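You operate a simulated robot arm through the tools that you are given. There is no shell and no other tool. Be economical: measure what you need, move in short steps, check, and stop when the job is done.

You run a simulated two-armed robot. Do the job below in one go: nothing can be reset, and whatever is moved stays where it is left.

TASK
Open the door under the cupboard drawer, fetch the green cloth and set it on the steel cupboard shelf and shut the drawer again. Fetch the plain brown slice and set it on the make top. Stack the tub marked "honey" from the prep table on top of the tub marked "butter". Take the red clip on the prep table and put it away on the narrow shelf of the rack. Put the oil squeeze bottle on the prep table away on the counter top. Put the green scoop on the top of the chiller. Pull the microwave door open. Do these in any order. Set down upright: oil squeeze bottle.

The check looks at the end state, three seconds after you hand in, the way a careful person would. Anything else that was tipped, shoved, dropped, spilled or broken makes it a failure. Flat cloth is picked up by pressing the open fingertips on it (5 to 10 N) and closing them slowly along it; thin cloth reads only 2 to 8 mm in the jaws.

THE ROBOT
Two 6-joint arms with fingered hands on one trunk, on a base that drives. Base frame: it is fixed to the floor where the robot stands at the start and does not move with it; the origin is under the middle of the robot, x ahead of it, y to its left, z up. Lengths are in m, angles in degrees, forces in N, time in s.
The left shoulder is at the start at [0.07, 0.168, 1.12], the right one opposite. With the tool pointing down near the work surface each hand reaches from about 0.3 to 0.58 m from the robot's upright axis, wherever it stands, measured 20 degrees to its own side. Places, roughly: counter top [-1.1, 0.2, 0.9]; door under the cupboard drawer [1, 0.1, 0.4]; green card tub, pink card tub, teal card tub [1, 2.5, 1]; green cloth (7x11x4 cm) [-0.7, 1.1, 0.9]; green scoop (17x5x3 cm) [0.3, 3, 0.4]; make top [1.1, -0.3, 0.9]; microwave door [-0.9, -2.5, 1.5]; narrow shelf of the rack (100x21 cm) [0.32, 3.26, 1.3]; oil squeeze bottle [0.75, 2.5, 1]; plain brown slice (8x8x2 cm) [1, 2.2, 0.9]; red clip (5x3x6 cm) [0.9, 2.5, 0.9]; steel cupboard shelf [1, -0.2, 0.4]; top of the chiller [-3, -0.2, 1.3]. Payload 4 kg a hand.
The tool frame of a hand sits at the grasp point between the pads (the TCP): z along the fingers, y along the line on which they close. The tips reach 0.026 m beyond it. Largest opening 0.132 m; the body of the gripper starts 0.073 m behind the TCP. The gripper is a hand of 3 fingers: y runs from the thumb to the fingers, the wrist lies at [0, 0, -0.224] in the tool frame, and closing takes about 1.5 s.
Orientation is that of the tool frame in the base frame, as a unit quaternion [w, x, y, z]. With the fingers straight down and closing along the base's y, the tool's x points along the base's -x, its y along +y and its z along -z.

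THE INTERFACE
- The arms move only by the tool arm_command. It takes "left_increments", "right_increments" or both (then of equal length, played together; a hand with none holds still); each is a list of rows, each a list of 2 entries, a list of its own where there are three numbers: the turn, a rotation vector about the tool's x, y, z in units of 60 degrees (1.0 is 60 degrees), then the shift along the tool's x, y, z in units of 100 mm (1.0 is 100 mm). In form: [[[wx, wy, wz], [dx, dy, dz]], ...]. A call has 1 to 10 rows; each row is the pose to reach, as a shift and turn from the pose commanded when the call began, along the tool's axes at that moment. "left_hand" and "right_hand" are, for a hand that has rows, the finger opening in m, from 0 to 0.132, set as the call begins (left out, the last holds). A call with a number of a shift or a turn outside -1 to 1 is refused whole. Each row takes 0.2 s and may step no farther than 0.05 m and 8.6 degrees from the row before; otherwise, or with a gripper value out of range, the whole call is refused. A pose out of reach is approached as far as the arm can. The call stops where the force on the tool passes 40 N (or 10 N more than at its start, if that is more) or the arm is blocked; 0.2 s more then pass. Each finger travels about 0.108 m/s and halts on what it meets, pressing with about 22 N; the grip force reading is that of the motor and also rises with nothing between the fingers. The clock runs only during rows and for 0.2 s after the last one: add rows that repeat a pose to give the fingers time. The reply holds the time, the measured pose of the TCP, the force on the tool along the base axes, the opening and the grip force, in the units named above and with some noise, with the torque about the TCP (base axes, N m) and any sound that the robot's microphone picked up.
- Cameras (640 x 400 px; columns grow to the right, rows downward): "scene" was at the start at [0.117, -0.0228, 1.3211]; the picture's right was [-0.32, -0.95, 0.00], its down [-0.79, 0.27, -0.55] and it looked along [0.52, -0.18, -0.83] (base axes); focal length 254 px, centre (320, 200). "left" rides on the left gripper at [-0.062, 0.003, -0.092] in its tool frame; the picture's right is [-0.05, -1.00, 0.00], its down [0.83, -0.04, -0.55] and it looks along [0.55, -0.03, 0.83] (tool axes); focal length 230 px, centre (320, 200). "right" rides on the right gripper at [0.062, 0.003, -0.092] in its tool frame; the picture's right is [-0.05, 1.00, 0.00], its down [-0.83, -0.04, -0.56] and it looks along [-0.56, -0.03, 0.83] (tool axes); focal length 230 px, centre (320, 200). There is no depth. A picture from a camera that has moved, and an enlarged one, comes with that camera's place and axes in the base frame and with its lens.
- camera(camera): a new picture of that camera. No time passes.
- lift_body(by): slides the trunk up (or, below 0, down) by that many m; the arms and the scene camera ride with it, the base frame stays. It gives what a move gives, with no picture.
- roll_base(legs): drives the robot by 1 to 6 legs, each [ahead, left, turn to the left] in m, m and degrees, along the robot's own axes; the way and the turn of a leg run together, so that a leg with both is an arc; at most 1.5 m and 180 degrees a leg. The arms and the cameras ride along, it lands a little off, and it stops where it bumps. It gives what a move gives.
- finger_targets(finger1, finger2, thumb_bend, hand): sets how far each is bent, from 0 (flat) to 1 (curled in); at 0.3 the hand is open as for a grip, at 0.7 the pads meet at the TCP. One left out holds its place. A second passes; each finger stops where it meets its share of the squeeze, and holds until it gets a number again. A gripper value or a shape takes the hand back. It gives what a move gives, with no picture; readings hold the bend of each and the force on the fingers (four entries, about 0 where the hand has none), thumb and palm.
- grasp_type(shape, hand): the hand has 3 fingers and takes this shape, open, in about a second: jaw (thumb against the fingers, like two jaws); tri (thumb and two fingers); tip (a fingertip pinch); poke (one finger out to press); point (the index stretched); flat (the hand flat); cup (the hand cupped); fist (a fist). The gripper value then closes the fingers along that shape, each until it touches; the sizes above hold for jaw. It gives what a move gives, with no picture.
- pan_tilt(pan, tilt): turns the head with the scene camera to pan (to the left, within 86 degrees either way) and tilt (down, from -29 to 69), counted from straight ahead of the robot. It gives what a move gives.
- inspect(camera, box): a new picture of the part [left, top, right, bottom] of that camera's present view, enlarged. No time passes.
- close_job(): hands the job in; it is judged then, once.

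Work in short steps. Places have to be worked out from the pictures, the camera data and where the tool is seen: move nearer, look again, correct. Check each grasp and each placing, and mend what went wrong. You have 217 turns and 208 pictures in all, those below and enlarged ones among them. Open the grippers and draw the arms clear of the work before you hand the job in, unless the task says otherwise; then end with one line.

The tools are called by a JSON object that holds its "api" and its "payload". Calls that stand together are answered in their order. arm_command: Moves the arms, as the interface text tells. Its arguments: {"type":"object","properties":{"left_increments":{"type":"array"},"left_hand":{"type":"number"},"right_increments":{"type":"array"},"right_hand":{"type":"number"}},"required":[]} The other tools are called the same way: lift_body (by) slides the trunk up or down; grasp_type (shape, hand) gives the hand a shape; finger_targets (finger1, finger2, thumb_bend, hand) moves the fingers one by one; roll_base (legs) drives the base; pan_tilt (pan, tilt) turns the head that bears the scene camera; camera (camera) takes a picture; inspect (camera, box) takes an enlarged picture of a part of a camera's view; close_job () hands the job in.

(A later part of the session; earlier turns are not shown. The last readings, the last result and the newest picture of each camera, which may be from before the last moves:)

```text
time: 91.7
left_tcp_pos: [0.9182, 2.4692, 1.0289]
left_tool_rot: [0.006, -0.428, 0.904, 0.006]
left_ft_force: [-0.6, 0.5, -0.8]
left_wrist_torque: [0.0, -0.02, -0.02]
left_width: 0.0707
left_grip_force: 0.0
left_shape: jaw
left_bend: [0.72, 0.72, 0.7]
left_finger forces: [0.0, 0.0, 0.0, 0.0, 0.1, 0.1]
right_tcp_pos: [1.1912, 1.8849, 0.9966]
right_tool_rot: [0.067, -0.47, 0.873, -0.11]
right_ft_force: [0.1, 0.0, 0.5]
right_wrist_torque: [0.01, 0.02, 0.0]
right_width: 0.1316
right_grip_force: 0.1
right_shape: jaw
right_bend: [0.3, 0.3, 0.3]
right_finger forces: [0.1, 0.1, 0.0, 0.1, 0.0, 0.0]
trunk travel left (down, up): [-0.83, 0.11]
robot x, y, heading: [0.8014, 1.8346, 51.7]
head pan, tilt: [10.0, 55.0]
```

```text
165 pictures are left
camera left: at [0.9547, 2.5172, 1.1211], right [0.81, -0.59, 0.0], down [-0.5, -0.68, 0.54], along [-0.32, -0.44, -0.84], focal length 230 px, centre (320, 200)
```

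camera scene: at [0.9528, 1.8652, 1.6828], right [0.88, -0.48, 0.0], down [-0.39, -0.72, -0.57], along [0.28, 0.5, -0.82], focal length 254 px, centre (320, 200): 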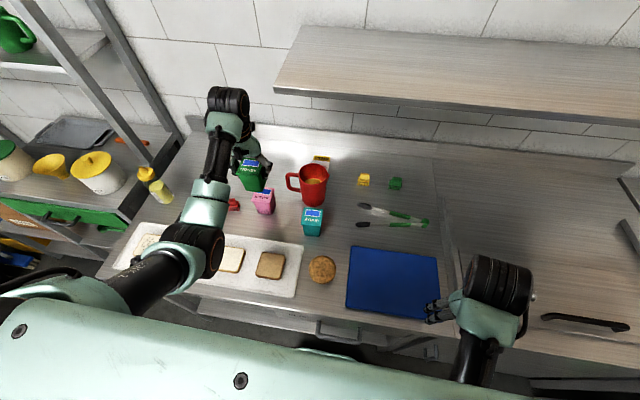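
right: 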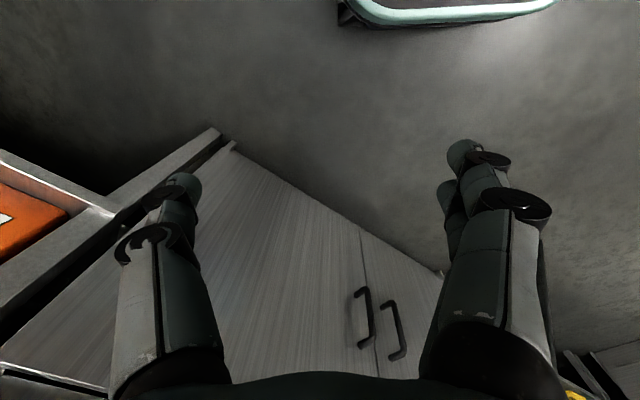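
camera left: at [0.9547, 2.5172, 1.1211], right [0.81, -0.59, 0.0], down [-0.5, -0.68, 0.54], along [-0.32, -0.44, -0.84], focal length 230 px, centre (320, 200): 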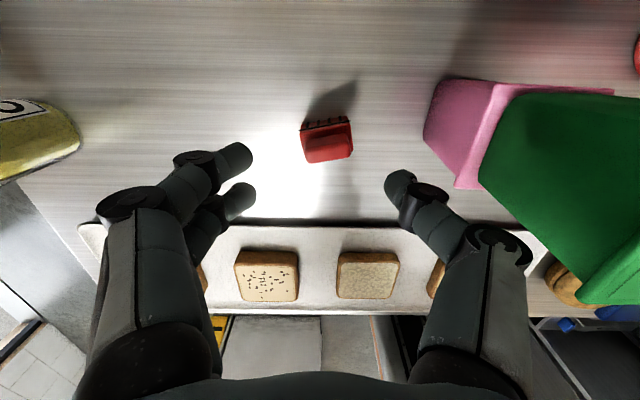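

Clip is right under the jaws. I lower 8.5 cm with 5 mm correction, then close gently.

{"api": "arm_command", "payload": {"left_increments": [[[0, 0, 0], [0, -0.05, 0.3]], [[0, 0, 0], [0, -0.05, 0.6]], [[0, 0, 0], [0, -0.05, 0.85]]]}}

{"api": "arm_command", "payload": {"left_increments": [[[0, 0, 0], [0, 0, 0]], [[0, 0, 0], [0, 0, 0]], [[0, 0, 0], [0, 0, 0]], [[0, 0, 0], [0, 0, 0]], [[0, 0, 0], [0, 0, 0]], [[0, 0, 0], [0, 0, -0.2]], [[0, 0, 0], [0, 0, -0.4]]], "left_hand": 0.0}}

{"api": "camera", "payload": {"camera": "left"}}

```text
time: 92.5
left_tcp_pos: [0.9245, 2.4663, 0.941]
left_tool_rot: [0.007, -0.429, 0.903, 0.004]
left_ft_force: [-0.7, 0.4, 0.5]
left_wrist_torque: [0.0, -0.02, -0.01]
left_width: 0.0709
left_grip_force: 0.0
left_shape: jaw
left_bend: [0.72, 0.72, 0.7]
left_finger forces: [0.0, 0.0, 0.0, 0.0, 0.1, 0.1]
right_tcp_pos: [1.1908, 1.8844, 0.998]
right_tool_rot: [0.067, -0.469, 0.873, -0.111]
right_ft_force: [-0.2, -0.3, -0.3]
right_wrist_torque: [0.03, -0.03, -0.03]
right_width: 0.132
right_grip_force: 0.0
right_shape: jaw
right_bend: [0.3, 0.3, 0.3]
right_finger forces: [0.1, 0.0, 0.0, 0.0, 0.0, 0.0]
trunk travel left (down, up): [-0.83, 0.11]
robot x, y, heading: [0.798, 1.8328, 51.4]
head pan, tilt: [10.0, 55.0]
```

```text
time: 94.1
left_tcp_pos: [0.9232, 2.4663, 0.9838]
left_tool_rot: [0.006, -0.428, 0.904, 0.004]
left_ft_force: [0.1, 0.6, 0.4]
left_wrist_torque: [0.02, 0.04, -0.01]
left_width: 0.0232
left_grip_force: 21.6
left_shape: jaw
left_bend: [0.65, 0.73, 0.7]
left_finger forces: [8.0, 13.0, 0.1, 0.1, 17.3, 0.0]
right_tcp_pos: [1.1905, 1.8834, 0.9965]
right_tool_rot: [0.067, -0.47, 0.873, -0.11]
right_ft_force: [0.1, 0.7, 0.0]
right_wrist_torque: [-0.01, -0.02, 0.0]
right_width: 0.1319
right_grip_force: 0.0
right_shape: jaw
right_bend: [0.3, 0.3, 0.3]
right_finger forces: [0.0, 0.0, 0.0, 0.0, 0.1, 0.1]
trunk travel left (down, up): [-0.83, 0.11]
robot x, y, heading: [0.7986, 1.832, 51.4]
head pan, tilt: [10.0, 55.0]
```

```text
164 pictures are left
camera left: at [0.9583, 2.514, 1.0757], right [0.81, -0.59, 0.0], down [-0.5, -0.68, 0.54], along [-0.32, -0.44, -0.84], focal length 230 px, centre (320, 200)
```

left: 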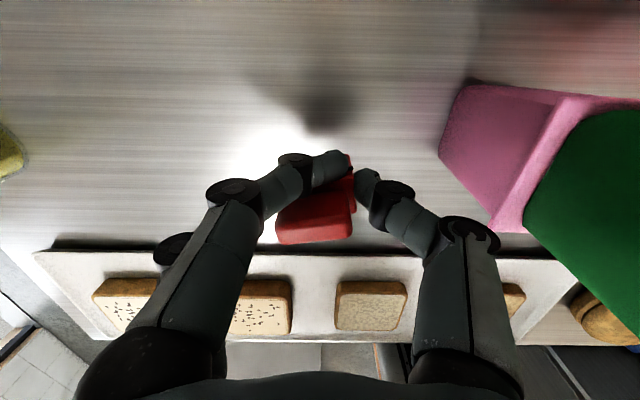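

Clip is held (23 mm). I lift with the trunk, back off and drive left toward the rack, then look at the shelf.

{"api": "lift_body", "payload": {"by": 0.11}}

{"api": "roll_base", "payload": {"legs": [[-0.3, 0, 0], [0, 0.78, 0]]}}

{"api": "pan_tilt", "payload": {"pan": 10, "tilt": 15}}

{"api": "camera", "payload": {"camera": "scene"}}

```text
time: 95.6
left_tcp_pos: [0.9231, 2.4653, 1.093]
left_tool_rot: [0.005, -0.428, 0.904, 0.005]
left_ft_force: [0.3, -0.6, -0.1]
left_wrist_torque: [-0.01, 0.04, 0.02]
left_width: 0.0231
left_grip_force: 22.2
left_shape: jaw
left_bend: [0.65, 0.73, 0.7]
left_finger forces: [7.8, 13.0, 0.0, 0.1, 17.2, 0.0]
right_tcp_pos: [1.1909, 1.8833, 1.107]
right_tool_rot: [0.067, -0.469, 0.874, -0.11]
right_ft_force: [0.0, 0.4, -0.8]
right_wrist_torque: [-0.01, 0.0, -0.03]
right_width: 0.1317
right_grip_force: 0.1
right_shape: jaw
right_bend: [0.3, 0.3, 0.3]
right_finger forces: [0.1, 0.0, 0.0, 0.0, 0.1, 0.0]
trunk travel left (down, up): [-0.94, 0.0]
robot x, y, heading: [0.8016, 1.8357, 51.4]
head pan, tilt: [10.0, 55.0]
```

```text
time: 101.4
left_tcp_pos: [0.1301, 2.7113, 1.0934]
left_tool_rot: [0.006, -0.427, 0.904, 0.005]
left_ft_force: [0.3, -0.9, -0.4]
left_wrist_torque: [0.0, 0.01, 0.01]
left_width: 0.0234
left_grip_force: 21.9
left_shape: jaw
left_bend: [0.65, 0.73, 0.7]
left_finger forces: [7.8, 13.0, 0.0, 0.0, 17.5, 0.0]
right_tcp_pos: [0.3999, 2.1268, 1.1073]
right_tool_rot: [0.068, -0.47, 0.873, -0.109]
right_ft_force: [0.3, 0.5, 0.6]
right_wrist_torque: [0.0, 0.0, -0.03]
right_width: 0.1319
right_grip_force: 0.1
right_shape: jaw
right_bend: [0.3, 0.3, 0.3]
right_finger forces: [0.0, 0.0, 0.0, 0.0, 0.0, 0.0]
trunk travel left (down, up): [-0.94, 0.0]
robot x, y, heading: [0.0047, 2.0784, 51.6]
head pan, tilt: [10.0, 55.0]
```

```text
time: 102.4
left_tcp_pos: [0.1294, 2.7109, 1.0938]
left_tool_rot: [0.005, -0.428, 0.904, 0.005]
left_ft_force: [0.1, -0.1, -1.1]
left_wrist_torque: [0.02, -0.04, 0.01]
left_width: 0.0231
left_grip_force: 22.3
left_shape: jaw
left_bend: [0.65, 0.73, 0.7]
left_finger forces: [7.7, 13.0, 0.0, 0.0, 17.4, 0.0]
right_tcp_pos: [0.3975, 2.1293, 1.1068]
right_tool_rot: [0.067, -0.47, 0.873, -0.111]
right_ft_force: [-0.4, 1.3, -0.3]
right_wrist_torque: [0.02, -0.01, 0.01]
right_width: 0.1321
right_grip_force: 0.0
right_shape: jaw
right_bend: [0.3, 0.3, 0.3]
right_finger forces: [0.0, 0.0, 0.0, 0.0, 0.0, 0.0]
trunk travel left (down, up): [-0.94, 0.0]
robot x, y, heading: [0.0054, 2.0798, 51.7]
head pan, tilt: [10.0, 15.0]
```

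```text
163 pictures are left
camera scene: at [0.0811, 2.1995, 1.7571], right [0.88, -0.48, 0.0], down [-0.12, -0.23, -0.97], along [0.46, 0.85, -0.26], focal length 254 px, centre (320, 200)
```

scene: 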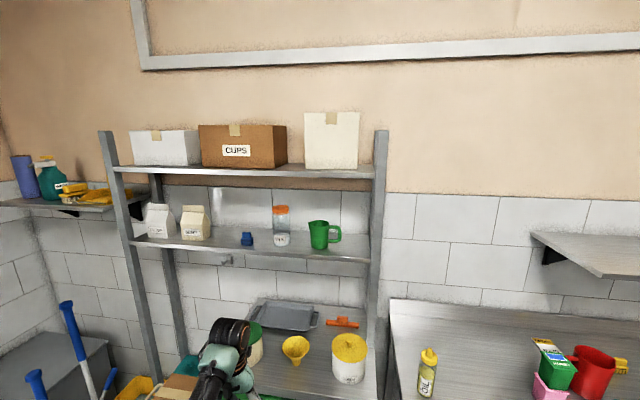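

The narrow shelf (z≈1.29) has a ~16 cm gap between the CEREAL bag and the blue clip, at about (0.19, 3.25). I raise the left hand with some inward shift first, then tilt it.

{"api": "arm_command", "payload": {"left_increments": [[[0, 0, 0], [0, -0.2, -0.25]], [[0, 0, 0], [0, -0.5, -0.5]], [[0, 0, 0], [0, -0.8, -0.75]], [[0, 0, 0], [0, -1.0, -1.0]]]}}

{"api": "arm_command", "payload": {"left_increments": [[[0, -0.12, 0], [0, 0, -0.2]], [[0, -0.24, 0], [0, 0, -0.4]], [[0, -0.36, 0], [0, 0, -0.6]], [[0, -0.48, 0], [0, 0, -0.8]], [[0, -0.58, 0], [0, 0, -1.0]]]}}

```text
time: 103.4
left_tcp_pos: [0.2284, 2.6667, 1.1609]
left_tool_rot: [0.007, -0.428, 0.904, 0.005]
left_ft_force: [0.6, -0.1, -0.3]
left_wrist_torque: [0.01, -0.04, -0.01]
left_width: 0.0231
left_grip_force: 22.5
left_shape: jaw
left_bend: [0.65, 0.73, 0.7]
left_finger forces: [7.3, 13.1, 0.0, 0.0, 17.5, 0.0]
left hand out of reach, approached as far as the arm can: row 2, 3, 4
right_tcp_pos: [0.4001, 2.1291, 1.1075]
right_tool_rot: [0.068, -0.47, 0.873, -0.111]
right_ft_force: [-0.7, 0.0, 0.0]
right_wrist_torque: [-0.01, -0.05, 0.02]
right_width: 0.132
right_grip_force: 0.1
right_shape: jaw
right_bend: [0.3, 0.3, 0.3]
right_finger forces: [0.1, 0.0, 0.0, 0.0, 0.1, 0.0]
trunk travel left (down, up): [-0.94, 0.0]
robot x, y, heading: [0.0055, 2.0835, 51.7]
head pan, tilt: [10.0, 15.0]
```

```text
time: 104.6
left_tcp_pos: [0.2295, 2.6639, 1.2594]
left_tool_rot: [0.276, -0.408, 0.86, 0.133]
left_ft_force: [0.4, -0.2, 0.1]
left_wrist_torque: [0.0, 0.02, -0.01]
left_width: 0.0231
left_grip_force: 22.2
left_shape: jaw
left_bend: [0.65, 0.73, 0.7]
left_finger forces: [7.3, 13.2, 0.1, 0.0, 17.2, 0.1]
right_tcp_pos: [0.3985, 2.1285, 1.1069]
right_tool_rot: [0.067, -0.47, 0.873, -0.11]
right_ft_force: [0.7, -0.4, 0.5]
right_wrist_torque: [0.01, 0.01, -0.03]
right_width: 0.1319
right_grip_force: 0.1
right_shape: jaw
right_bend: [0.3, 0.3, 0.3]
right_finger forces: [0.0, 0.1, 0.1, 0.0, 0.0, 0.0]
trunk travel left (down, up): [-0.94, 0.0]
robot x, y, heading: [0.0043, 2.0815, 51.7]
head pan, tilt: [10.0, 15.0]
```

Tilted 36°. I raise another 12 cm, then drive left 0.40 and forward 0.33 to bring the clip over the gap.

{"api": "arm_command", "payload": {"left_increments": [[[0, 0, 0], [-0.3, 0, -0.27]], [[0, 0, 0], [-0.6, 0, -0.54]], [[0, 0, 0], [-0.94, 0, -0.8]]]}}

{"api": "roll_base", "payload": {"legs": [[0, 0.4, 0], [0.2, 0, 0]]}}

{"api": "camera", "payload": {"camera": "scene"}}

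{"api": "camera", "payload": {"camera": "left"}}

```text
time: 105.4
left_tcp_pos: [0.2473, 2.6898, 1.3786]
left_tool_rot: [0.275, -0.407, 0.861, 0.132]
left_ft_force: [-0.2, 0.4, 0.1]
left_wrist_torque: [0.04, 0.0, -0.03]
left_width: 0.0229
left_grip_force: 22.0
left_shape: jaw
left_bend: [0.65, 0.73, 0.71]
left_finger forces: [7.4, 13.4, 0.0, 0.2, 17.2, 0.0]
right_tcp_pos: [0.3983, 2.1299, 1.1065]
right_tool_rot: [0.067, -0.47, 0.873, -0.111]
right_ft_force: [-0.1, 0.7, -0.2]
right_wrist_torque: [-0.01, 0.01, -0.03]
right_width: 0.132
right_grip_force: 0.1
right_shape: jaw
right_bend: [0.3, 0.3, 0.3]
right_finger forces: [0.0, 0.0, 0.1, 0.0, 0.1, 0.0]
trunk travel left (down, up): [-0.94, 0.0]
robot x, y, heading: [0.0063, 2.0771, 51.9]
head pan, tilt: [10.0, 15.0]
```

```text
time: 109.1
left_tcp_pos: [0.0532, 3.0929, 1.3809]
left_tool_rot: [0.277, -0.411, 0.858, 0.135]
left_ft_force: [0.2, 0.2, -0.3]
left_wrist_torque: [-0.01, -0.02, -0.01]
left_width: 0.0228
left_grip_force: 22.0
left_shape: jaw
left_bend: [0.65, 0.73, 0.71]
left_finger forces: [7.4, 13.5, 0.0, 0.0, 17.1, 0.1]
right_tcp_pos: [0.209, 2.5347, 1.1078]
right_tool_rot: [0.069, -0.474, 0.871, -0.109]
right_ft_force: [-0.3, -0.3, -0.4]
right_wrist_torque: [0.04, -0.01, 0.02]
right_width: 0.1321
right_grip_force: 0.1
right_shape: jaw
right_bend: [0.3, 0.3, 0.3]
right_finger forces: [0.1, 0.0, 0.0, 0.0, 0.0, 0.0]
trunk travel left (down, up): [-0.94, 0.0]
robot x, y, heading: [-0.1815, 2.482, 52.0]
head pan, tilt: [10.0, 15.0]
```

```text
162 pictures are left
camera scene: at [-0.1112, 2.6001, 1.7577], right [0.88, -0.47, 0.0], down [-0.12, -0.23, -0.97], along [0.45, 0.85, -0.26], focal length 254 px, centre (320, 200)
```

scene: 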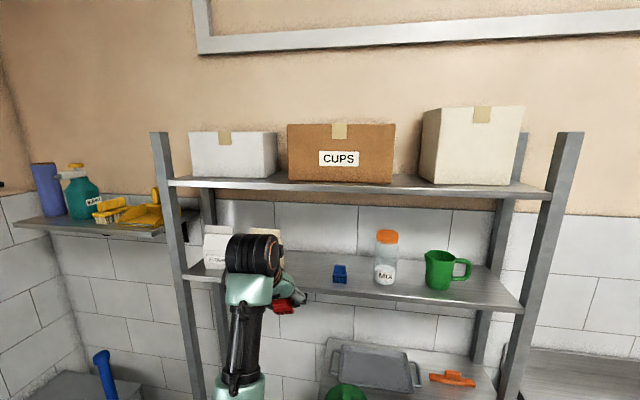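

```text
161 pictures are left
camera left: at [0.0475, 3.0907, 1.4914], right [0.81, -0.59, 0.03], down [-0.59, -0.81, -0.04], along [0.04, 0.01, -1.0], focal length 230 px, centre (320, 200)
```

left: 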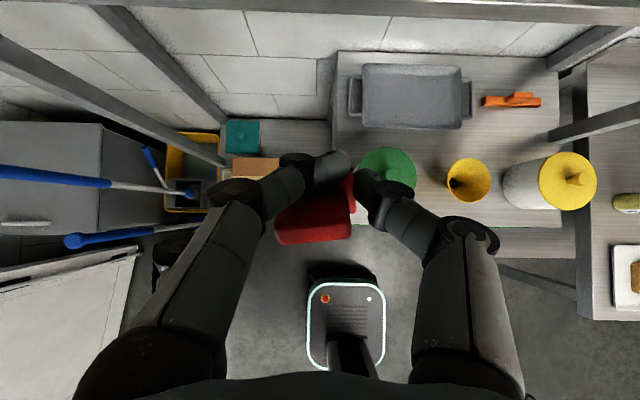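

Lateral alignment is good (aim slightly right). I drive forward 0.15 and reach 7.5 cm further with the arm.

{"api": "roll_base", "payload": {"legs": [[0.15, 0, 0]]}}

{"api": "arm_command", "payload": {"left_increments": [[[0, 0, 0], [-0.2, -0.04, 0.15]], [[0, 0, 0], [-0.4, -0.08, 0.3]], [[0, 0, 0], [-0.6, -0.1, 0.44]]]}}

{"api": "camera", "payload": {"camera": "scene"}}

{"api": "camera", "payload": {"camera": "left"}}

```text
time: 110.5
left_tcp_pos: [0.144, 3.2114, 1.3815]
left_tool_rot: [0.277, -0.412, 0.858, 0.135]
left_ft_force: [0.6, 0.8, 0.1]
left_wrist_torque: [0.05, -0.01, 0.0]
left_width: 0.023
left_grip_force: 22.6
left_shape: jaw
left_bend: [0.65, 0.73, 0.71]
left_finger forces: [7.2, 13.3, 0.0, 0.0, 17.2, 0.0]
right_tcp_pos: [0.3006, 2.6529, 1.1084]
right_tool_rot: [0.068, -0.473, 0.871, -0.11]
right_ft_force: [0.2, -0.6, -0.6]
right_wrist_torque: [0.09, -0.01, 0.0]
right_width: 0.1319
right_grip_force: 0.0
right_shape: jaw
right_bend: [0.3, 0.3, 0.3]
right_finger forces: [0.0, 0.0, 0.0, 0.0, 0.0, 0.1]
trunk travel left (down, up): [-0.94, 0.0]
robot x, y, heading: [-0.0929, 2.6013, 52.4]
head pan, tilt: [10.0, 15.0]
```

```text
time: 111.3
left_tcp_pos: [0.2009, 3.2691, 1.3775]
left_tool_rot: [0.275, -0.412, 0.859, 0.133]
left_ft_force: [-0.3, -0.3, -0.2]
left_wrist_torque: [-0.04, -0.03, 0.0]
left_width: 0.023
left_grip_force: 22.1
left_shape: jaw
left_bend: [0.65, 0.73, 0.71]
left_finger forces: [7.3, 13.4, 0.0, 0.1, 17.0, 0.0]
right_tcp_pos: [0.3021, 2.6562, 1.1055]
right_tool_rot: [0.066, -0.474, 0.871, -0.11]
right_ft_force: [-0.4, 0.3, 0.4]
right_wrist_torque: [-0.02, 0.01, 0.02]
right_width: 0.1317
right_grip_force: 0.0
right_shape: jaw
right_bend: [0.3, 0.3, 0.3]
right_finger forces: [0.0, 0.0, 0.1, 0.0, 0.0, 0.0]
trunk travel left (down, up): [-0.94, 0.0]
robot x, y, heading: [-0.0888, 2.5958, 52.1]
head pan, tilt: [10.0, 15.0]
```

```text
160 pictures are left
camera scene: at [-0.0156, 2.7243, 1.7569], right [0.88, -0.47, 0.0], down [-0.12, -0.23, -0.97], along [0.45, 0.85, -0.26], focal length 254 px, centre (320, 200)
```

scene: 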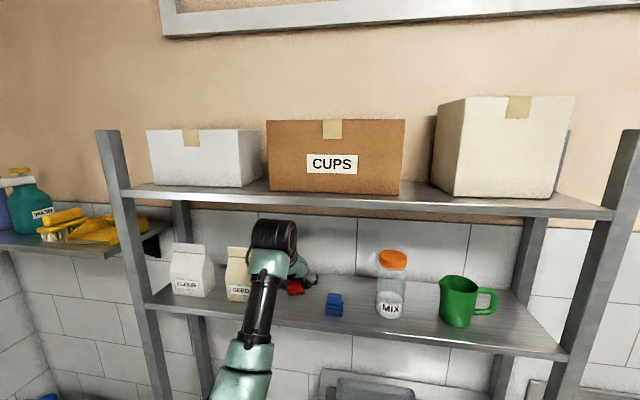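

```text
159 pictures are left
camera left: at [0.1963, 3.2669, 1.4883], right [0.81, -0.59, 0.03], down [-0.59, -0.81, -0.03], along [0.04, 0.01, -1.0], focal length 230 px, centre (320, 200)
```

left: 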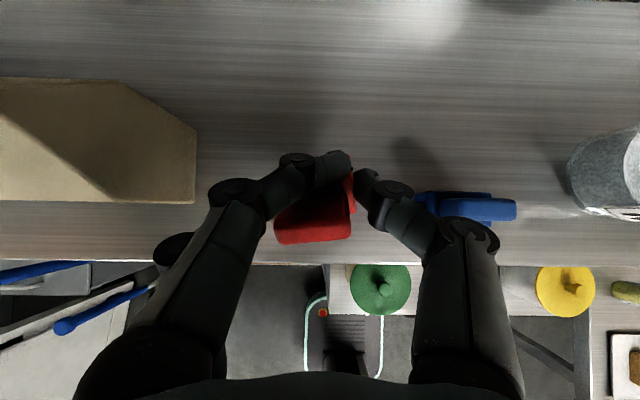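

Clip is above the gap. I move 2 cm forward while lowering 3 cm, then creep down to contact.

{"api": "arm_command", "payload": {"left_increments": [[[0, 0, 0], [-0.05, 0, 0.2]], [[0, 0, 0], [0.01, 0, 0.36]], [[0, 0, 0], [0.04, 0, 0.4]], [[0, 0, 0], [0.07, 0, 0.44]]]}}

{"api": "inspect", "payload": {"camera": "scene", "box": [220, 210, 380, 330]}}

```text
time: 112.3
left_tcp_pos: [0.2126, 3.2806, 1.3417]
left_tool_rot: [0.277, -0.411, 0.858, 0.135]
left_ft_force: [0.6, -1.3, 13.8]
left_wrist_torque: [0.01, 0.01, 0.02]
left_width: 0.0224
left_grip_force: 22.2
left_shape: jaw
left_bend: [0.67, 0.74, 0.71]
left_finger forces: [13.9, 15.1, 0.0, 0.1, 18.9, 0.1]
right_tcp_pos: [0.3025, 2.6542, 1.1072]
right_tool_rot: [0.069, -0.474, 0.871, -0.109]
right_ft_force: [0.7, -0.3, 0.3]
right_wrist_torque: [0.02, 0.0, 0.01]
right_width: 0.1319
right_grip_force: 0.2
right_shape: jaw
right_bend: [0.3, 0.3, 0.3]
right_finger forces: [0.0, 0.0, 0.0, 0.0, 0.0, 0.0]
trunk travel left (down, up): [-0.94, 0.0]
robot x, y, heading: [-0.0901, 2.5997, 52.4]
head pan, tilt: [10.0, 15.0]
```

```text
3.33 times, centred on (300, 270) of scene
camera zoom: at [-0.0175, 2.7198, 1.7576], right [0.88, -0.47, 0.0], down [-0.12, -0.23, -0.97], along [0.45, 0.85, -0.26], focal length 848 px, centre (387, -33)
```

zoom: 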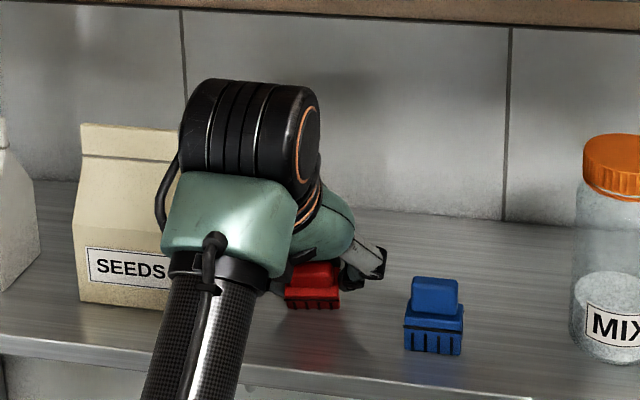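

Contact at 14 N; clip on the shelf. I open the jaws modestly and pull back up along the tool axis.

{"api": "arm_command", "payload": {"left_increments": [[[0, 0, 0], [0, 0, -0.02]], [[0, 0, 0], [0, 0, -0.02]], [[0, 0, 0], [0, 0, -0.02]], [[0, 0, 0], [0, 0, -0.02]], [[0, 0, 0], [0.0, 0, -0.2]], [[0, 0, 0], [0.0, 0, -0.4]]], "left_hand": 0.06}}

{"api": "camera", "payload": {"camera": "left"}}

```text
time: 113.7
left_tcp_pos: [0.1976, 3.2623, 1.37]
left_tool_rot: [0.276, -0.412, 0.858, 0.135]
left_ft_force: [-0.6, -0.5, 0.0]
left_wrist_torque: [0.0, 0.01, 0.01]
left_width: 0.0595
left_grip_force: 0.2
left_shape: jaw
left_bend: [0.73, 0.73, 0.7]
left_finger forces: [0.0, 0.1, 0.0, 0.1, 0.1, 0.0]
right_tcp_pos: [0.3013, 2.6564, 1.1069]
right_tool_rot: [0.067, -0.473, 0.871, -0.11]
right_ft_force: [0.5, -0.4, 1.1]
right_wrist_torque: [0.02, 0.0, -0.03]
right_width: 0.1319
right_grip_force: 0.0
right_shape: jaw
right_bend: [0.3, 0.3, 0.3]
right_finger forces: [0.0, 0.1, 0.0, 0.0, 0.0, 0.1]
trunk travel left (down, up): [-0.94, 0.0]
robot x, y, heading: [-0.0924, 2.6007, 51.9]
head pan, tilt: [10.0, 15.0]
```

```text
157 pictures are left
camera left: at [0.1937, 3.2613, 1.4804], right [0.81, -0.59, 0.03], down [-0.59, -0.81, -0.03], along [0.04, 0.01, -1.0], focal length 230 px, centre (320, 200)
```

left: 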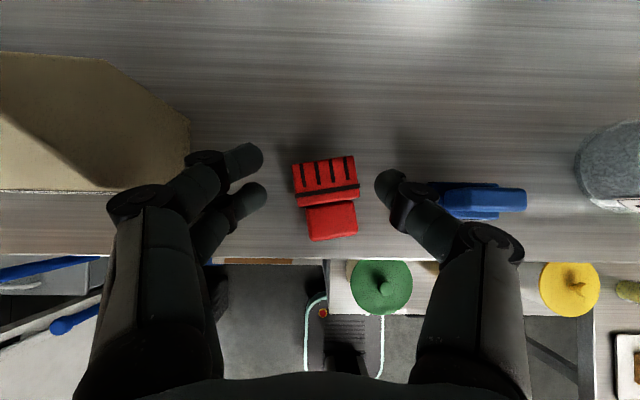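

The clip rests on the shelf. I lift clear, back off, lower the trunk and look for the scoop on the lower rack shelf.

{"api": "arm_command", "payload": {"left_increments": [[[0, 0, 0], [-0.15, 0, -0.2]], [[0, 0, 0], [-0.3, 0, -0.4]]]}}

{"api": "roll_base", "payload": {"legs": [[-0.5, 0, 0], [0, -0.1, 0]]}}

{"api": "lift_body", "payload": {"by": -0.4}}

{"api": "lift_body", "payload": {"by": -0.3}}

{"api": "pan_tilt", "payload": {"pan": 0, "tilt": 25}}

{"api": "camera", "payload": {"camera": "scene"}}

```text
time: 114.3
left_tcp_pos: [0.2001, 3.2646, 1.4218]
left_tool_rot: [0.275, -0.412, 0.859, 0.134]
left_ft_force: [-0.2, -0.1, 0.5]
left_wrist_torque: [-0.02, 0.03, 0.02]
left_width: 0.0596
left_grip_force: 0.0
left_shape: jaw
left_bend: [0.73, 0.73, 0.7]
left_finger forces: [0.0, 0.0, 0.1, 0.1, 0.0, 0.0]
right_tcp_pos: [0.3018, 2.6558, 1.1068]
right_tool_rot: [0.068, -0.474, 0.871, -0.109]
right_ft_force: [0.3, -0.2, 0.2]
right_wrist_torque: [-0.01, 0.01, 0.0]
right_width: 0.1318
right_grip_force: 0.1
right_shape: jaw
right_bend: [0.3, 0.3, 0.3]
right_finger forces: [0.0, 0.0, 0.0, 0.0, 0.0, 0.1]
trunk travel left (down, up): [-0.94, 0.0]
robot x, y, heading: [-0.0933, 2.5974, 52.2]
head pan, tilt: [10.0, 15.0]
```

```text
time: 118.0
left_tcp_pos: [-0.0405, 2.808, 1.4179]
left_tool_rot: [0.277, -0.413, 0.858, 0.133]
left_ft_force: [-0.1, 0.7, 0.2]
left_wrist_torque: [-0.03, -0.05, -0.04]
left_width: 0.0596
left_grip_force: 0.1
left_shape: jaw
left_bend: [0.73, 0.73, 0.7]
left_finger forces: [0.0, 0.0, 0.0, 0.0, 0.1, 0.1]
right_tcp_pos: [0.0643, 2.1981, 1.1094]
right_tool_rot: [0.068, -0.474, 0.871, -0.113]
right_ft_force: [-0.2, 0.9, -0.9]
right_wrist_torque: [-0.03, 0.01, 0.0]
right_width: 0.1318
right_grip_force: 0.1
right_shape: jaw
right_bend: [0.3, 0.3, 0.3]
right_finger forces: [0.1, 0.0, 0.0, 0.0, 0.0, 0.0]
trunk travel left (down, up): [-0.94, 0.0]
robot x, y, heading: [-0.3251, 2.139, 52.0]
head pan, tilt: [10.0, 15.0]
```

```text
time: 121.9
left_tcp_pos: [-0.0347, 2.8021, 1.02]
left_tool_rot: [0.275, -0.412, 0.858, 0.135]
left_ft_force: [0.1, -0.8, -0.1]
left_wrist_torque: [-0.01, -0.01, 0.0]
left_width: 0.0595
left_grip_force: 0.1
left_shape: jaw
left_bend: [0.73, 0.73, 0.7]
left_finger forces: [0.0, 0.1, 0.1, 0.1, 0.0, 0.0]
right_tcp_pos: [0.0688, 2.1938, 0.7086]
right_tool_rot: [0.068, -0.474, 0.871, -0.109]
right_ft_force: [-0.3, 0.9, 0.2]
right_wrist_torque: [0.01, 0.01, -0.02]
right_width: 0.1319
right_grip_force: 0.2
right_shape: jaw
right_bend: [0.3, 0.3, 0.3]
right_finger forces: [0.0, 0.0, 0.1, 0.0, 0.0, 0.1]
trunk travel left (down, up): [-0.54, 0.4]
robot x, y, heading: [-0.3257, 2.141, 52.2]
head pan, tilt: [10.0, 15.0]
```

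```text
time: 124.9
left_tcp_pos: [-0.0347, 2.8017, 0.7197]
left_tool_rot: [0.276, -0.412, 0.858, 0.135]
left_ft_force: [0.4, -0.2, -0.6]
left_wrist_torque: [0.01, 0.01, 0.0]
left_width: 0.0597
left_grip_force: 0.0
left_shape: jaw
left_bend: [0.73, 0.73, 0.7]
left_finger forces: [0.0, 0.0, 0.0, 0.0, 0.0, 0.1]
right_tcp_pos: [0.0676, 2.1939, 0.4074]
right_tool_rot: [0.067, -0.473, 0.871, -0.11]
right_ft_force: [-0.4, -0.4, 1.0]
right_wrist_torque: [0.01, 0.0, -0.05]
right_width: 0.1318
right_grip_force: 0.1
right_shape: jaw
right_bend: [0.3, 0.3, 0.3]
right_finger forces: [0.0, 0.0, 0.0, 0.0, 0.1, 0.1]
trunk travel left (down, up): [-0.24, 0.7]
robot x, y, heading: [-0.3209, 2.1392, 52.3]
head pan, tilt: [10.0, 15.0]
```

```text
time: 125.6
left_tcp_pos: [-0.0358, 2.803, 0.7187]
left_tool_rot: [0.276, -0.412, 0.858, 0.135]
left_ft_force: [0.2, 0.0, -0.5]
left_wrist_torque: [-0.03, 0.03, 0.02]
left_width: 0.0597
left_grip_force: 0.1
left_shape: jaw
left_bend: [0.73, 0.73, 0.7]
left_finger forces: [0.0, 0.0, 0.0, 0.1, 0.1, 0.0]
right_tcp_pos: [0.0676, 2.1927, 0.4067]
right_tool_rot: [0.068, -0.474, 0.871, -0.11]
right_ft_force: [-0.1, -0.2, -1.0]
right_wrist_torque: [0.03, 0.01, 0.01]
right_width: 0.1318
right_grip_force: 0.1
right_shape: jaw
right_bend: [0.3, 0.3, 0.3]
right_finger forces: [0.0, 0.1, 0.1, 0.0, 0.1, 0.1]
trunk travel left (down, up): [-0.24, 0.7]
robot x, y, heading: [-0.3242, 2.1386, 52.1]
head pan, tilt: [0.0, 25.0]
```

```text
156 pictures are left
camera scene: at [-0.2378, 2.2508, 1.041], right [0.79, -0.61, 0.0], down [-0.26, -0.33, -0.91], along [0.56, 0.72, -0.42], focal length 254 px, centre (320, 200)
```

scene: 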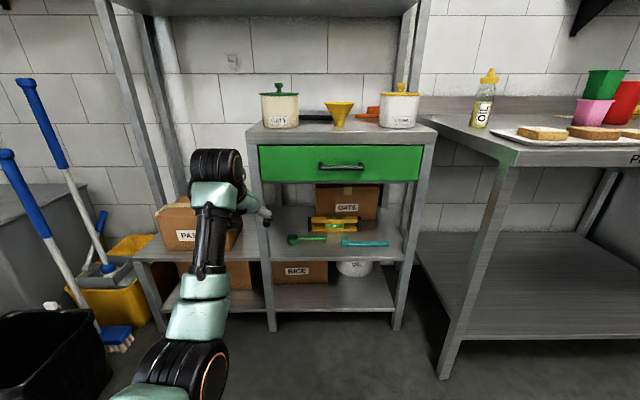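

The green scoop lies in the bay under the green drawer. Zooming.

{"api": "inspect", "payload": {"camera": "scene", "box": [250, 170, 430, 282]}}

```text
3.56 times, centred on (340, 226) of scene
camera zoom: at [-0.2378, 2.2508, 1.041], right [0.79, -0.61, 0.0], down [-0.26, -0.33, -0.91], along [0.56, 0.72, -0.42], focal length 905 px, centre (249, 108)
```

zoom: 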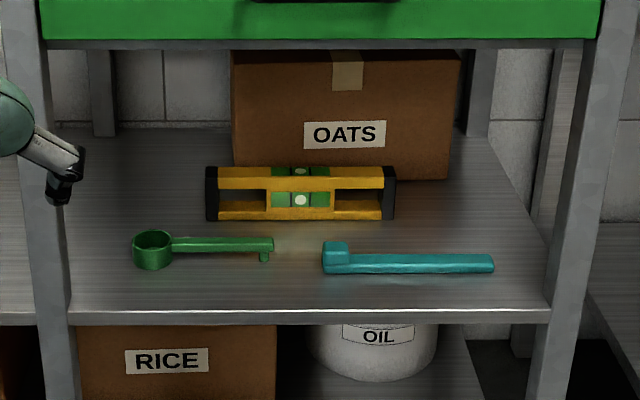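

Scoop handle mid ≈(0.32, 3.02, 0.42), shelf ≈0.39, bay opening up to ≈0.72. I'll pinch across the handle with the left hand rolled 90° and pitched ~54° down. First roll and lower the hand while still clear of the rack.

{"api": "arm_command", "payload": {"left_increments": [[[0, 0, 0.13], [0.07, 0, 0.1]], [[0, 0, 0.26], [0.14, 0, 0.2]], [[0, 0, 0.39], [0.21, 0, 0.3]], [[0, 0, 0.52], [0.28, 0, 0.4]], [[0, 0, 0.65], [0.35, 0, 0.5]], [[0, 0, 0.78], [0.42, 0, 0.6]], [[0, 0, 0.9], [0.5, 0, 0.7]], [[0, 0, 1.0], [0.58, 0, 0.81]]]}}

{"api": "arm_command", "payload": {"left_increments": [[[0, 0, 0.12], [0.09, -0.15, 0.24]], [[0, 0, 0.24], [0.18, -0.3, 0.48]], [[0, 0, 0.36], [0.26, -0.45, 0.72]], [[0, 0, 0.5], [0.35, -0.61, 0.97]]]}}

{"api": "camera", "payload": {"camera": "left"}}

```text
time: 127.4
left_tcp_pos: [-0.0365, 2.8017, 0.6208]
left_tool_rot: [0.171, 0.072, 0.949, 0.253]
left_ft_force: [0.2, -0.4, 0.9]
left_wrist_torque: [-0.05, 0.01, 0.0]
left_width: 0.0599
left_grip_force: 0.1
left_shape: jaw
left_bend: [0.73, 0.73, 0.7]
left_finger forces: [0.0, 0.1, 0.0, 0.1, 0.1, 0.0]
right_tcp_pos: [0.0674, 2.1934, 0.4065]
right_tool_rot: [0.068, -0.474, 0.871, -0.11]
right_ft_force: [0.6, 0.3, 0.9]
right_wrist_torque: [0.0, -0.04, 0.01]
right_width: 0.1322
right_grip_force: 0.1
right_shape: jaw
right_bend: [0.3, 0.3, 0.3]
right_finger forces: [0.1, 0.1, 0.0, 0.0, 0.1, 0.0]
trunk travel left (down, up): [-0.24, 0.7]
robot x, y, heading: [-0.3255, 2.1354, 52.0]
head pan, tilt: [0.0, 25.0]
```

```text
time: 128.4
left_tcp_pos: [-0.0365, 2.8023, 0.5018]
left_tool_rot: [0.099, 0.317, 0.897, 0.29]
left_ft_force: [-0.1, -0.2, -0.4]
left_wrist_torque: [-0.02, 0.0, -0.01]
left_width: 0.0595
left_grip_force: 0.1
left_shape: jaw
left_bend: [0.73, 0.73, 0.7]
left_finger forces: [0.0, 0.1, 0.0, 0.0, 0.1, 0.1]
right_tcp_pos: [0.0688, 2.1933, 0.4079]
right_tool_rot: [0.068, -0.474, 0.871, -0.11]
right_ft_force: [-0.1, -0.5, -0.1]
right_wrist_torque: [0.02, -0.02, 0.0]
right_width: 0.1319
right_grip_force: 0.0
right_shape: jaw
right_bend: [0.3, 0.3, 0.3]
right_finger forces: [0.1, 0.0, 0.0, 0.0, 0.0, 0.0]
trunk travel left (down, up): [-0.24, 0.7]
robot x, y, heading: [-0.3288, 2.1404, 52.3]
head pan, tilt: [0.0, 25.0]
```

```text
154 pictures are left
camera left: at [-0.0204, 2.7237, 0.5778], right [-0.47, -0.66, -0.58], down [-0.87, 0.24, 0.43], along [-0.15, 0.71, -0.69], focal length 230 px, centre (320, 200)
```

left: 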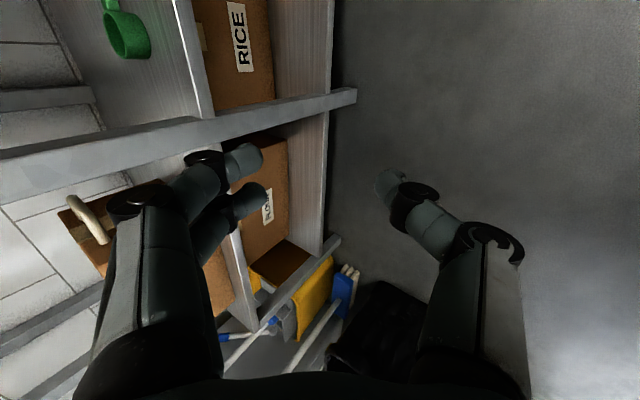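

The roll worked. Robot drives right 0.14 and forward 0.25, then I re-measure.

{"api": "roll_base", "payload": {"legs": [[0, -0.14, 0], [0.25, 0, 0]]}}

{"api": "pan_tilt", "payload": {"pan": 5, "tilt": 35}}

{"api": "camera", "payload": {"camera": "scene"}}

{"api": "camera", "payload": {"camera": "left"}}

```text
time: 131.2
left_tcp_pos: [0.23, 2.9146, 0.5019]
left_tool_rot: [0.099, 0.316, 0.898, 0.289]
left_ft_force: [0.1, -0.2, -0.1]
left_wrist_torque: [0.01, 0.02, -0.02]
left_width: 0.0599
left_grip_force: 0.1
left_shape: jaw
left_bend: [0.73, 0.73, 0.7]
left_finger forces: [0.1, 0.1, 0.0, 0.0, 0.0, 0.0]
right_tcp_pos: [0.3334, 2.3055, 0.4069]
right_tool_rot: [0.068, -0.476, 0.87, -0.11]
right_ft_force: [-0.3, 0.4, 0.1]
right_wrist_torque: [0.03, -0.01, -0.01]
right_width: 0.1319
right_grip_force: 0.0
right_shape: jaw
right_bend: [0.3, 0.3, 0.3]
right_finger forces: [0.2, 0.0, 0.0, 0.0, 0.0, 0.0]
trunk travel left (down, up): [-0.24, 0.7]
robot x, y, heading: [-0.0577, 2.2524, 51.9]
head pan, tilt: [0.0, 25.0]
```

```text
time: 131.9
left_tcp_pos: [0.23, 2.9151, 0.5008]
left_tool_rot: [0.099, 0.315, 0.899, 0.29]
left_ft_force: [-0.4, -0.7, 0.4]
left_wrist_torque: [-0.01, -0.01, 0.0]
left_width: 0.0598
left_grip_force: 0.1
left_shape: jaw
left_bend: [0.73, 0.73, 0.7]
left_finger forces: [0.0, 0.0, 0.0, 0.0, 0.0, 0.0]
right_tcp_pos: [0.3355, 2.3059, 0.4069]
right_tool_rot: [0.068, -0.475, 0.871, -0.109]
right_ft_force: [0.3, 0.3, -0.4]
right_wrist_torque: [0.03, 0.0, -0.02]
right_width: 0.1321
right_grip_force: 0.1
right_shape: jaw
right_bend: [0.3, 0.3, 0.3]
right_finger forces: [0.0, 0.0, 0.0, 0.0, 0.0, 0.0]
trunk travel left (down, up): [-0.24, 0.7]
robot x, y, heading: [-0.0571, 2.2497, 52.1]
head pan, tilt: [5.0, 35.0]
```

```text
153 pictures are left
camera scene: at [0.0202, 2.3639, 1.0252], right [0.84, -0.54, 0.0], down [-0.31, -0.48, -0.82], along [0.44, 0.69, -0.57], focal length 254 px, centre (320, 200)
```

scene: 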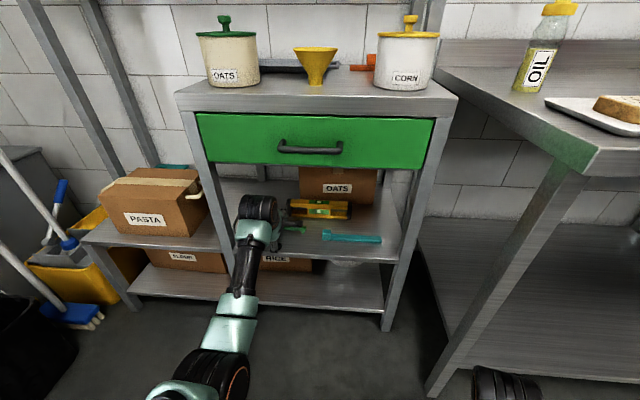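

```text
152 pictures are left
camera left: at [0.2456, 2.8361, 0.5781], right [-0.47, -0.67, -0.58], down [-0.87, 0.24, 0.43], along [-0.15, 0.71, -0.69], focal length 230 px, centre (320, 200)
```

left: 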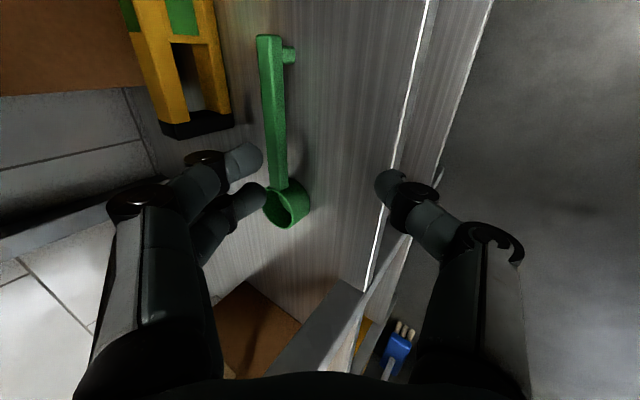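

From the wrist camera the handle mid is ≈(0.297, 3.003, 0.413). I drive 0.09 forward, narrow the jaws to 0.045 and shift to line up.

{"api": "roll_base", "payload": {"legs": [[0.09, 0, 0]]}}

{"api": "arm_command", "payload": {"left_increments": [[[0, 0, 0], [0, -0.15, 0]], [[0, 0, 0], [0, -0.3, 0.1]], [[0, 0, 0], [0, -0.32, 0.3]]], "left_hand": 0.045}}

{"api": "camera", "payload": {"camera": "left"}}

{"api": "inspect", "payload": {"camera": "scene", "box": [200, 160, 400, 285]}}

```text
time: 133.0
left_tcp_pos: [0.2828, 2.9858, 0.5029]
left_tool_rot: [0.099, 0.314, 0.899, 0.289]
left_ft_force: [-0.1, -0.3, -0.7]
left_wrist_torque: [0.03, 0.0, -0.03]
left_width: 0.0596
left_grip_force: 0.0
left_shape: jaw
left_bend: [0.73, 0.73, 0.7]
left_finger forces: [0.1, 0.0, 0.1, 0.0, 0.0, 0.0]
right_tcp_pos: [0.3904, 2.3776, 0.407]
right_tool_rot: [0.067, -0.476, 0.87, -0.11]
right_ft_force: [0.4, -0.3, -0.4]
right_wrist_torque: [0.0, 0.03, 0.01]
right_width: 0.1318
right_grip_force: 0.1
right_shape: jaw
right_bend: [0.3, 0.3, 0.3]
right_finger forces: [0.1, 0.1, 0.1, 0.1, 0.0, 0.1]
trunk travel left (down, up): [-0.24, 0.7]
robot x, y, heading: [-0.0007, 2.3221, 52.5]
head pan, tilt: [5.0, 35.0]
```

```text
time: 133.8
left_tcp_pos: [0.2787, 2.9811, 0.4593]
left_tool_rot: [0.1, 0.314, 0.898, 0.29]
left_ft_force: [0.1, -1.4, 4.3]
left_wrist_torque: [-0.05, 0.05, 0.0]
left_width: 0.0444
left_grip_force: 0.1
left_shape: jaw
left_bend: [0.73, 0.73, 0.71]
left_finger forces: [0.0, 0.0, 0.0, 0.0, 3.9, 0.0]
right_tcp_pos: [0.3902, 2.377, 0.4072]
right_tool_rot: [0.068, -0.476, 0.87, -0.11]
right_ft_force: [0.4, -0.2, -0.5]
right_wrist_torque: [0.0, -0.03, 0.01]
right_width: 0.1319
right_grip_force: 0.1
right_shape: jaw
right_bend: [0.3, 0.3, 0.3]
right_finger forces: [0.1, 0.1, 0.0, 0.0, 0.0, 0.0]
trunk travel left (down, up): [-0.24, 0.7]
robot x, y, heading: [-0.0026, 2.3193, 52.3]
head pan, tilt: [5.0, 35.0]
```

```text
151 pictures are left
camera left: at [0.2945, 2.9012, 0.5362], right [-0.47, -0.66, -0.58], down [-0.87, 0.24, 0.43], along [-0.15, 0.71, -0.69], focal length 230 px, centre (320, 200)
```

left: 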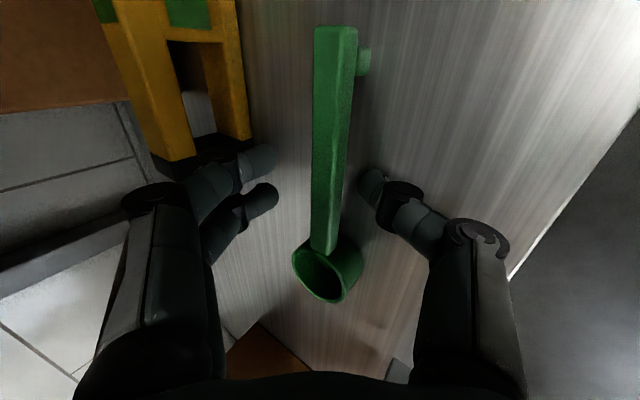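

```text
3.20 times, centred on (300, 222) of scene
camera zoom: at [0.0747, 2.4344, 1.0254], right [0.84, -0.54, 0.0], down [-0.31, -0.48, -0.82], along [0.44, 0.69, -0.57], focal length 814 px, centre (384, 128)
```

zoom: 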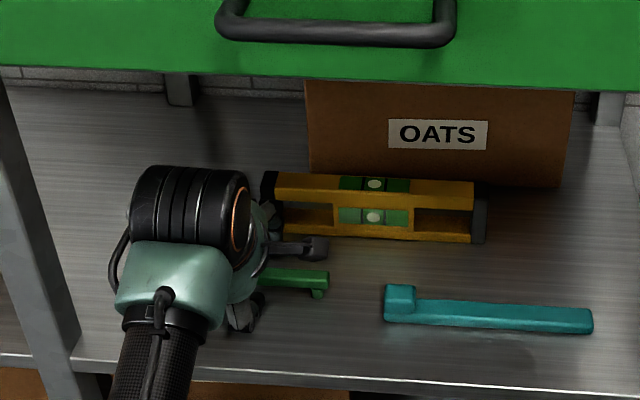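

The thumb touches the shelf (so the shelf is ≈0.42), and the handle lies between thumb and fingers. I close and lift slightly.

{"api": "arm_command", "payload": {"left_increments": [[[0, 0, 0], [0, 0, 0]], [[0, 0, 0], [0, 0, 0]], [[0, 0, 0], [0, 0, 0]], [[0, 0, 0], [0, 0, 0]], [[0, 0, 0], [0, 0, 0]], [[0, 0, 0], [0, 0, 0]]], "left_hand": 0.0}}

{"api": "camera", "payload": {"camera": "left"}}

```text
time: 135.2
left_tcp_pos: [0.2782, 2.9797, 0.4604]
left_tool_rot: [0.1, 0.314, 0.898, 0.291]
left_ft_force: [1.5, 0.8, 7.3]
left_wrist_torque: [0.01, -0.04, 0.0]
left_width: 0.0163
left_grip_force: 22.3
left_shape: jaw
left_bend: [0.7, 0.7, 0.71]
left_finger forces: [11.4, 11.6, 0.1, 0.0, 16.2, 0.1]
right_tcp_pos: [0.39, 2.3762, 0.4068]
right_tool_rot: [0.068, -0.475, 0.87, -0.109]
right_ft_force: [-0.2, 0.8, 0.3]
right_wrist_torque: [0.02, 0.0, -0.03]
right_width: 0.1319
right_grip_force: 0.1
right_shape: jaw
right_bend: [0.3, 0.3, 0.3]
right_finger forces: [0.0, 0.1, 0.0, 0.1, 0.1, 0.0]
trunk travel left (down, up): [-0.24, 0.7]
robot x, y, heading: [-0.0024, 2.3201, 52.5]
head pan, tilt: [5.0, 35.0]
```

```text
149 pictures are left
camera left: at [0.2944, 2.9012, 0.536], right [-0.47, -0.66, -0.58], down [-0.87, 0.24, 0.43], along [-0.15, 0.71, -0.69], focal length 230 px, centre (320, 200)
```

left: 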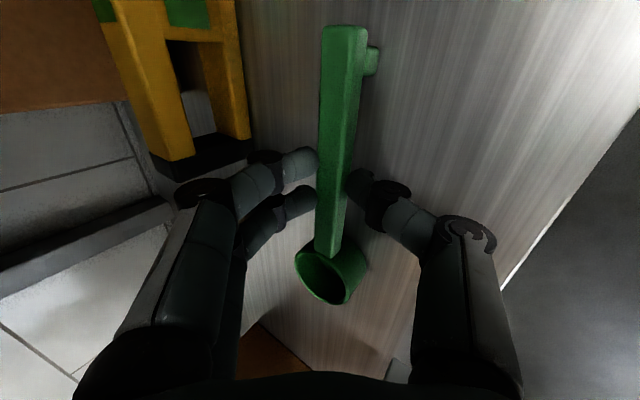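

Held firmly. I lift 4 cm and back the base out.

{"api": "arm_command", "payload": {"left_increments": [[[0, 0, 0], [0, 0.1, -0.13]], [[0, 0, 0], [0, 0.2, -0.27]], [[0, 0, 0], [0, 0.23, -0.33]]]}}

{"api": "roll_base", "payload": {"legs": [[-0.45, 0, 0]]}}

{"api": "camera", "payload": {"camera": "scene"}}

{"api": "camera", "payload": {"camera": "left"}}

```text
time: 136.0
left_tcp_pos: [0.2793, 2.9798, 0.4992]
left_tool_rot: [0.098, 0.315, 0.898, 0.29]
left_ft_force: [0.1, 0.5, -0.4]
left_wrist_torque: [0.01, -0.02, 0.02]
left_width: 0.0156
left_grip_force: 22.4
left_shape: jaw
left_bend: [0.71, 0.7, 0.7]
left_finger forces: [9.6, 9.7, 0.1, 0.0, 16.2, 0.1]
right_tcp_pos: [0.389, 2.3776, 0.4069]
right_tool_rot: [0.068, -0.476, 0.87, -0.11]
right_ft_force: [-0.1, 0.0, 0.5]
right_wrist_torque: [-0.01, -0.04, -0.03]
right_width: 0.1318
right_grip_force: 0.1
right_shape: jaw
right_bend: [0.3, 0.3, 0.3]
right_finger forces: [0.0, 0.0, 0.1, 0.0, 0.0, 0.0]
trunk travel left (down, up): [-0.24, 0.7]
robot x, y, heading: [-0.0012, 2.32, 52.2]
head pan, tilt: [5.0, 35.0]
```

```text
time: 138.7
left_tcp_pos: [-0.004, 2.6207, 0.5003]
left_tool_rot: [0.098, 0.311, 0.9, 0.29]
left_ft_force: [0.3, 0.7, -0.6]
left_wrist_torque: [0.01, -0.03, 0.01]
left_width: 0.0156
left_grip_force: 22.2
left_shape: jaw
left_bend: [0.71, 0.7, 0.7]
left_finger forces: [9.6, 9.8, 0.0, 0.0, 16.2, 0.0]
right_tcp_pos: [0.1117, 2.02, 0.4066]
right_tool_rot: [0.069, -0.478, 0.869, -0.109]
right_ft_force: [0.7, 0.0, -0.2]
right_wrist_torque: [0.0, 0.01, 0.03]
right_width: 0.1318
right_grip_force: 0.1
right_shape: jaw
right_bend: [0.3, 0.3, 0.3]
right_finger forces: [0.0, 0.0, 0.0, 0.0, 0.0, 0.0]
trunk travel left (down, up): [-0.24, 0.7]
robot x, y, heading: [-0.2793, 1.9611, 52.8]
head pan, tilt: [5.0, 35.0]
```

```text
148 pictures are left
camera scene: at [-0.2033, 2.074, 1.0252], right [0.85, -0.53, 0.0], down [-0.31, -0.48, -0.82], along [0.44, 0.69, -0.57], focal length 254 px, centre (320, 200)
```

scene: 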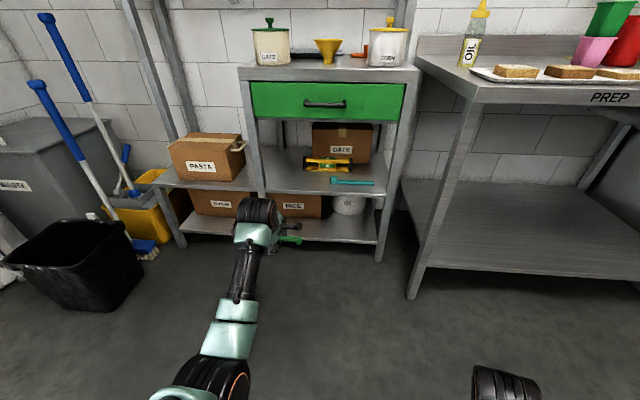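

```text
147 pictures are left
camera left: at [0.0132, 2.5414, 0.5761], right [-0.46, -0.67, -0.58], down [-0.87, 0.23, 0.43], along [-0.15, 0.71, -0.69], focal length 230 px, centre (320, 200)
```

left: 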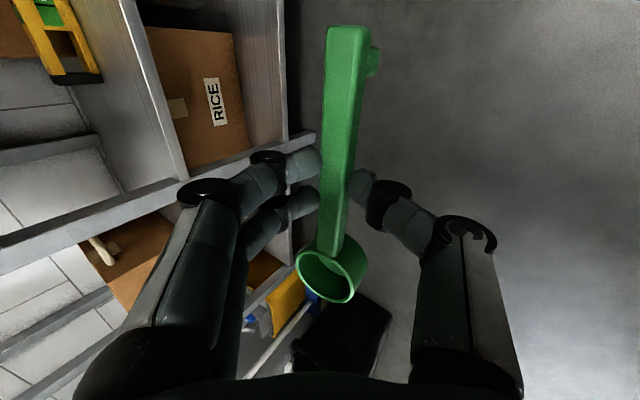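

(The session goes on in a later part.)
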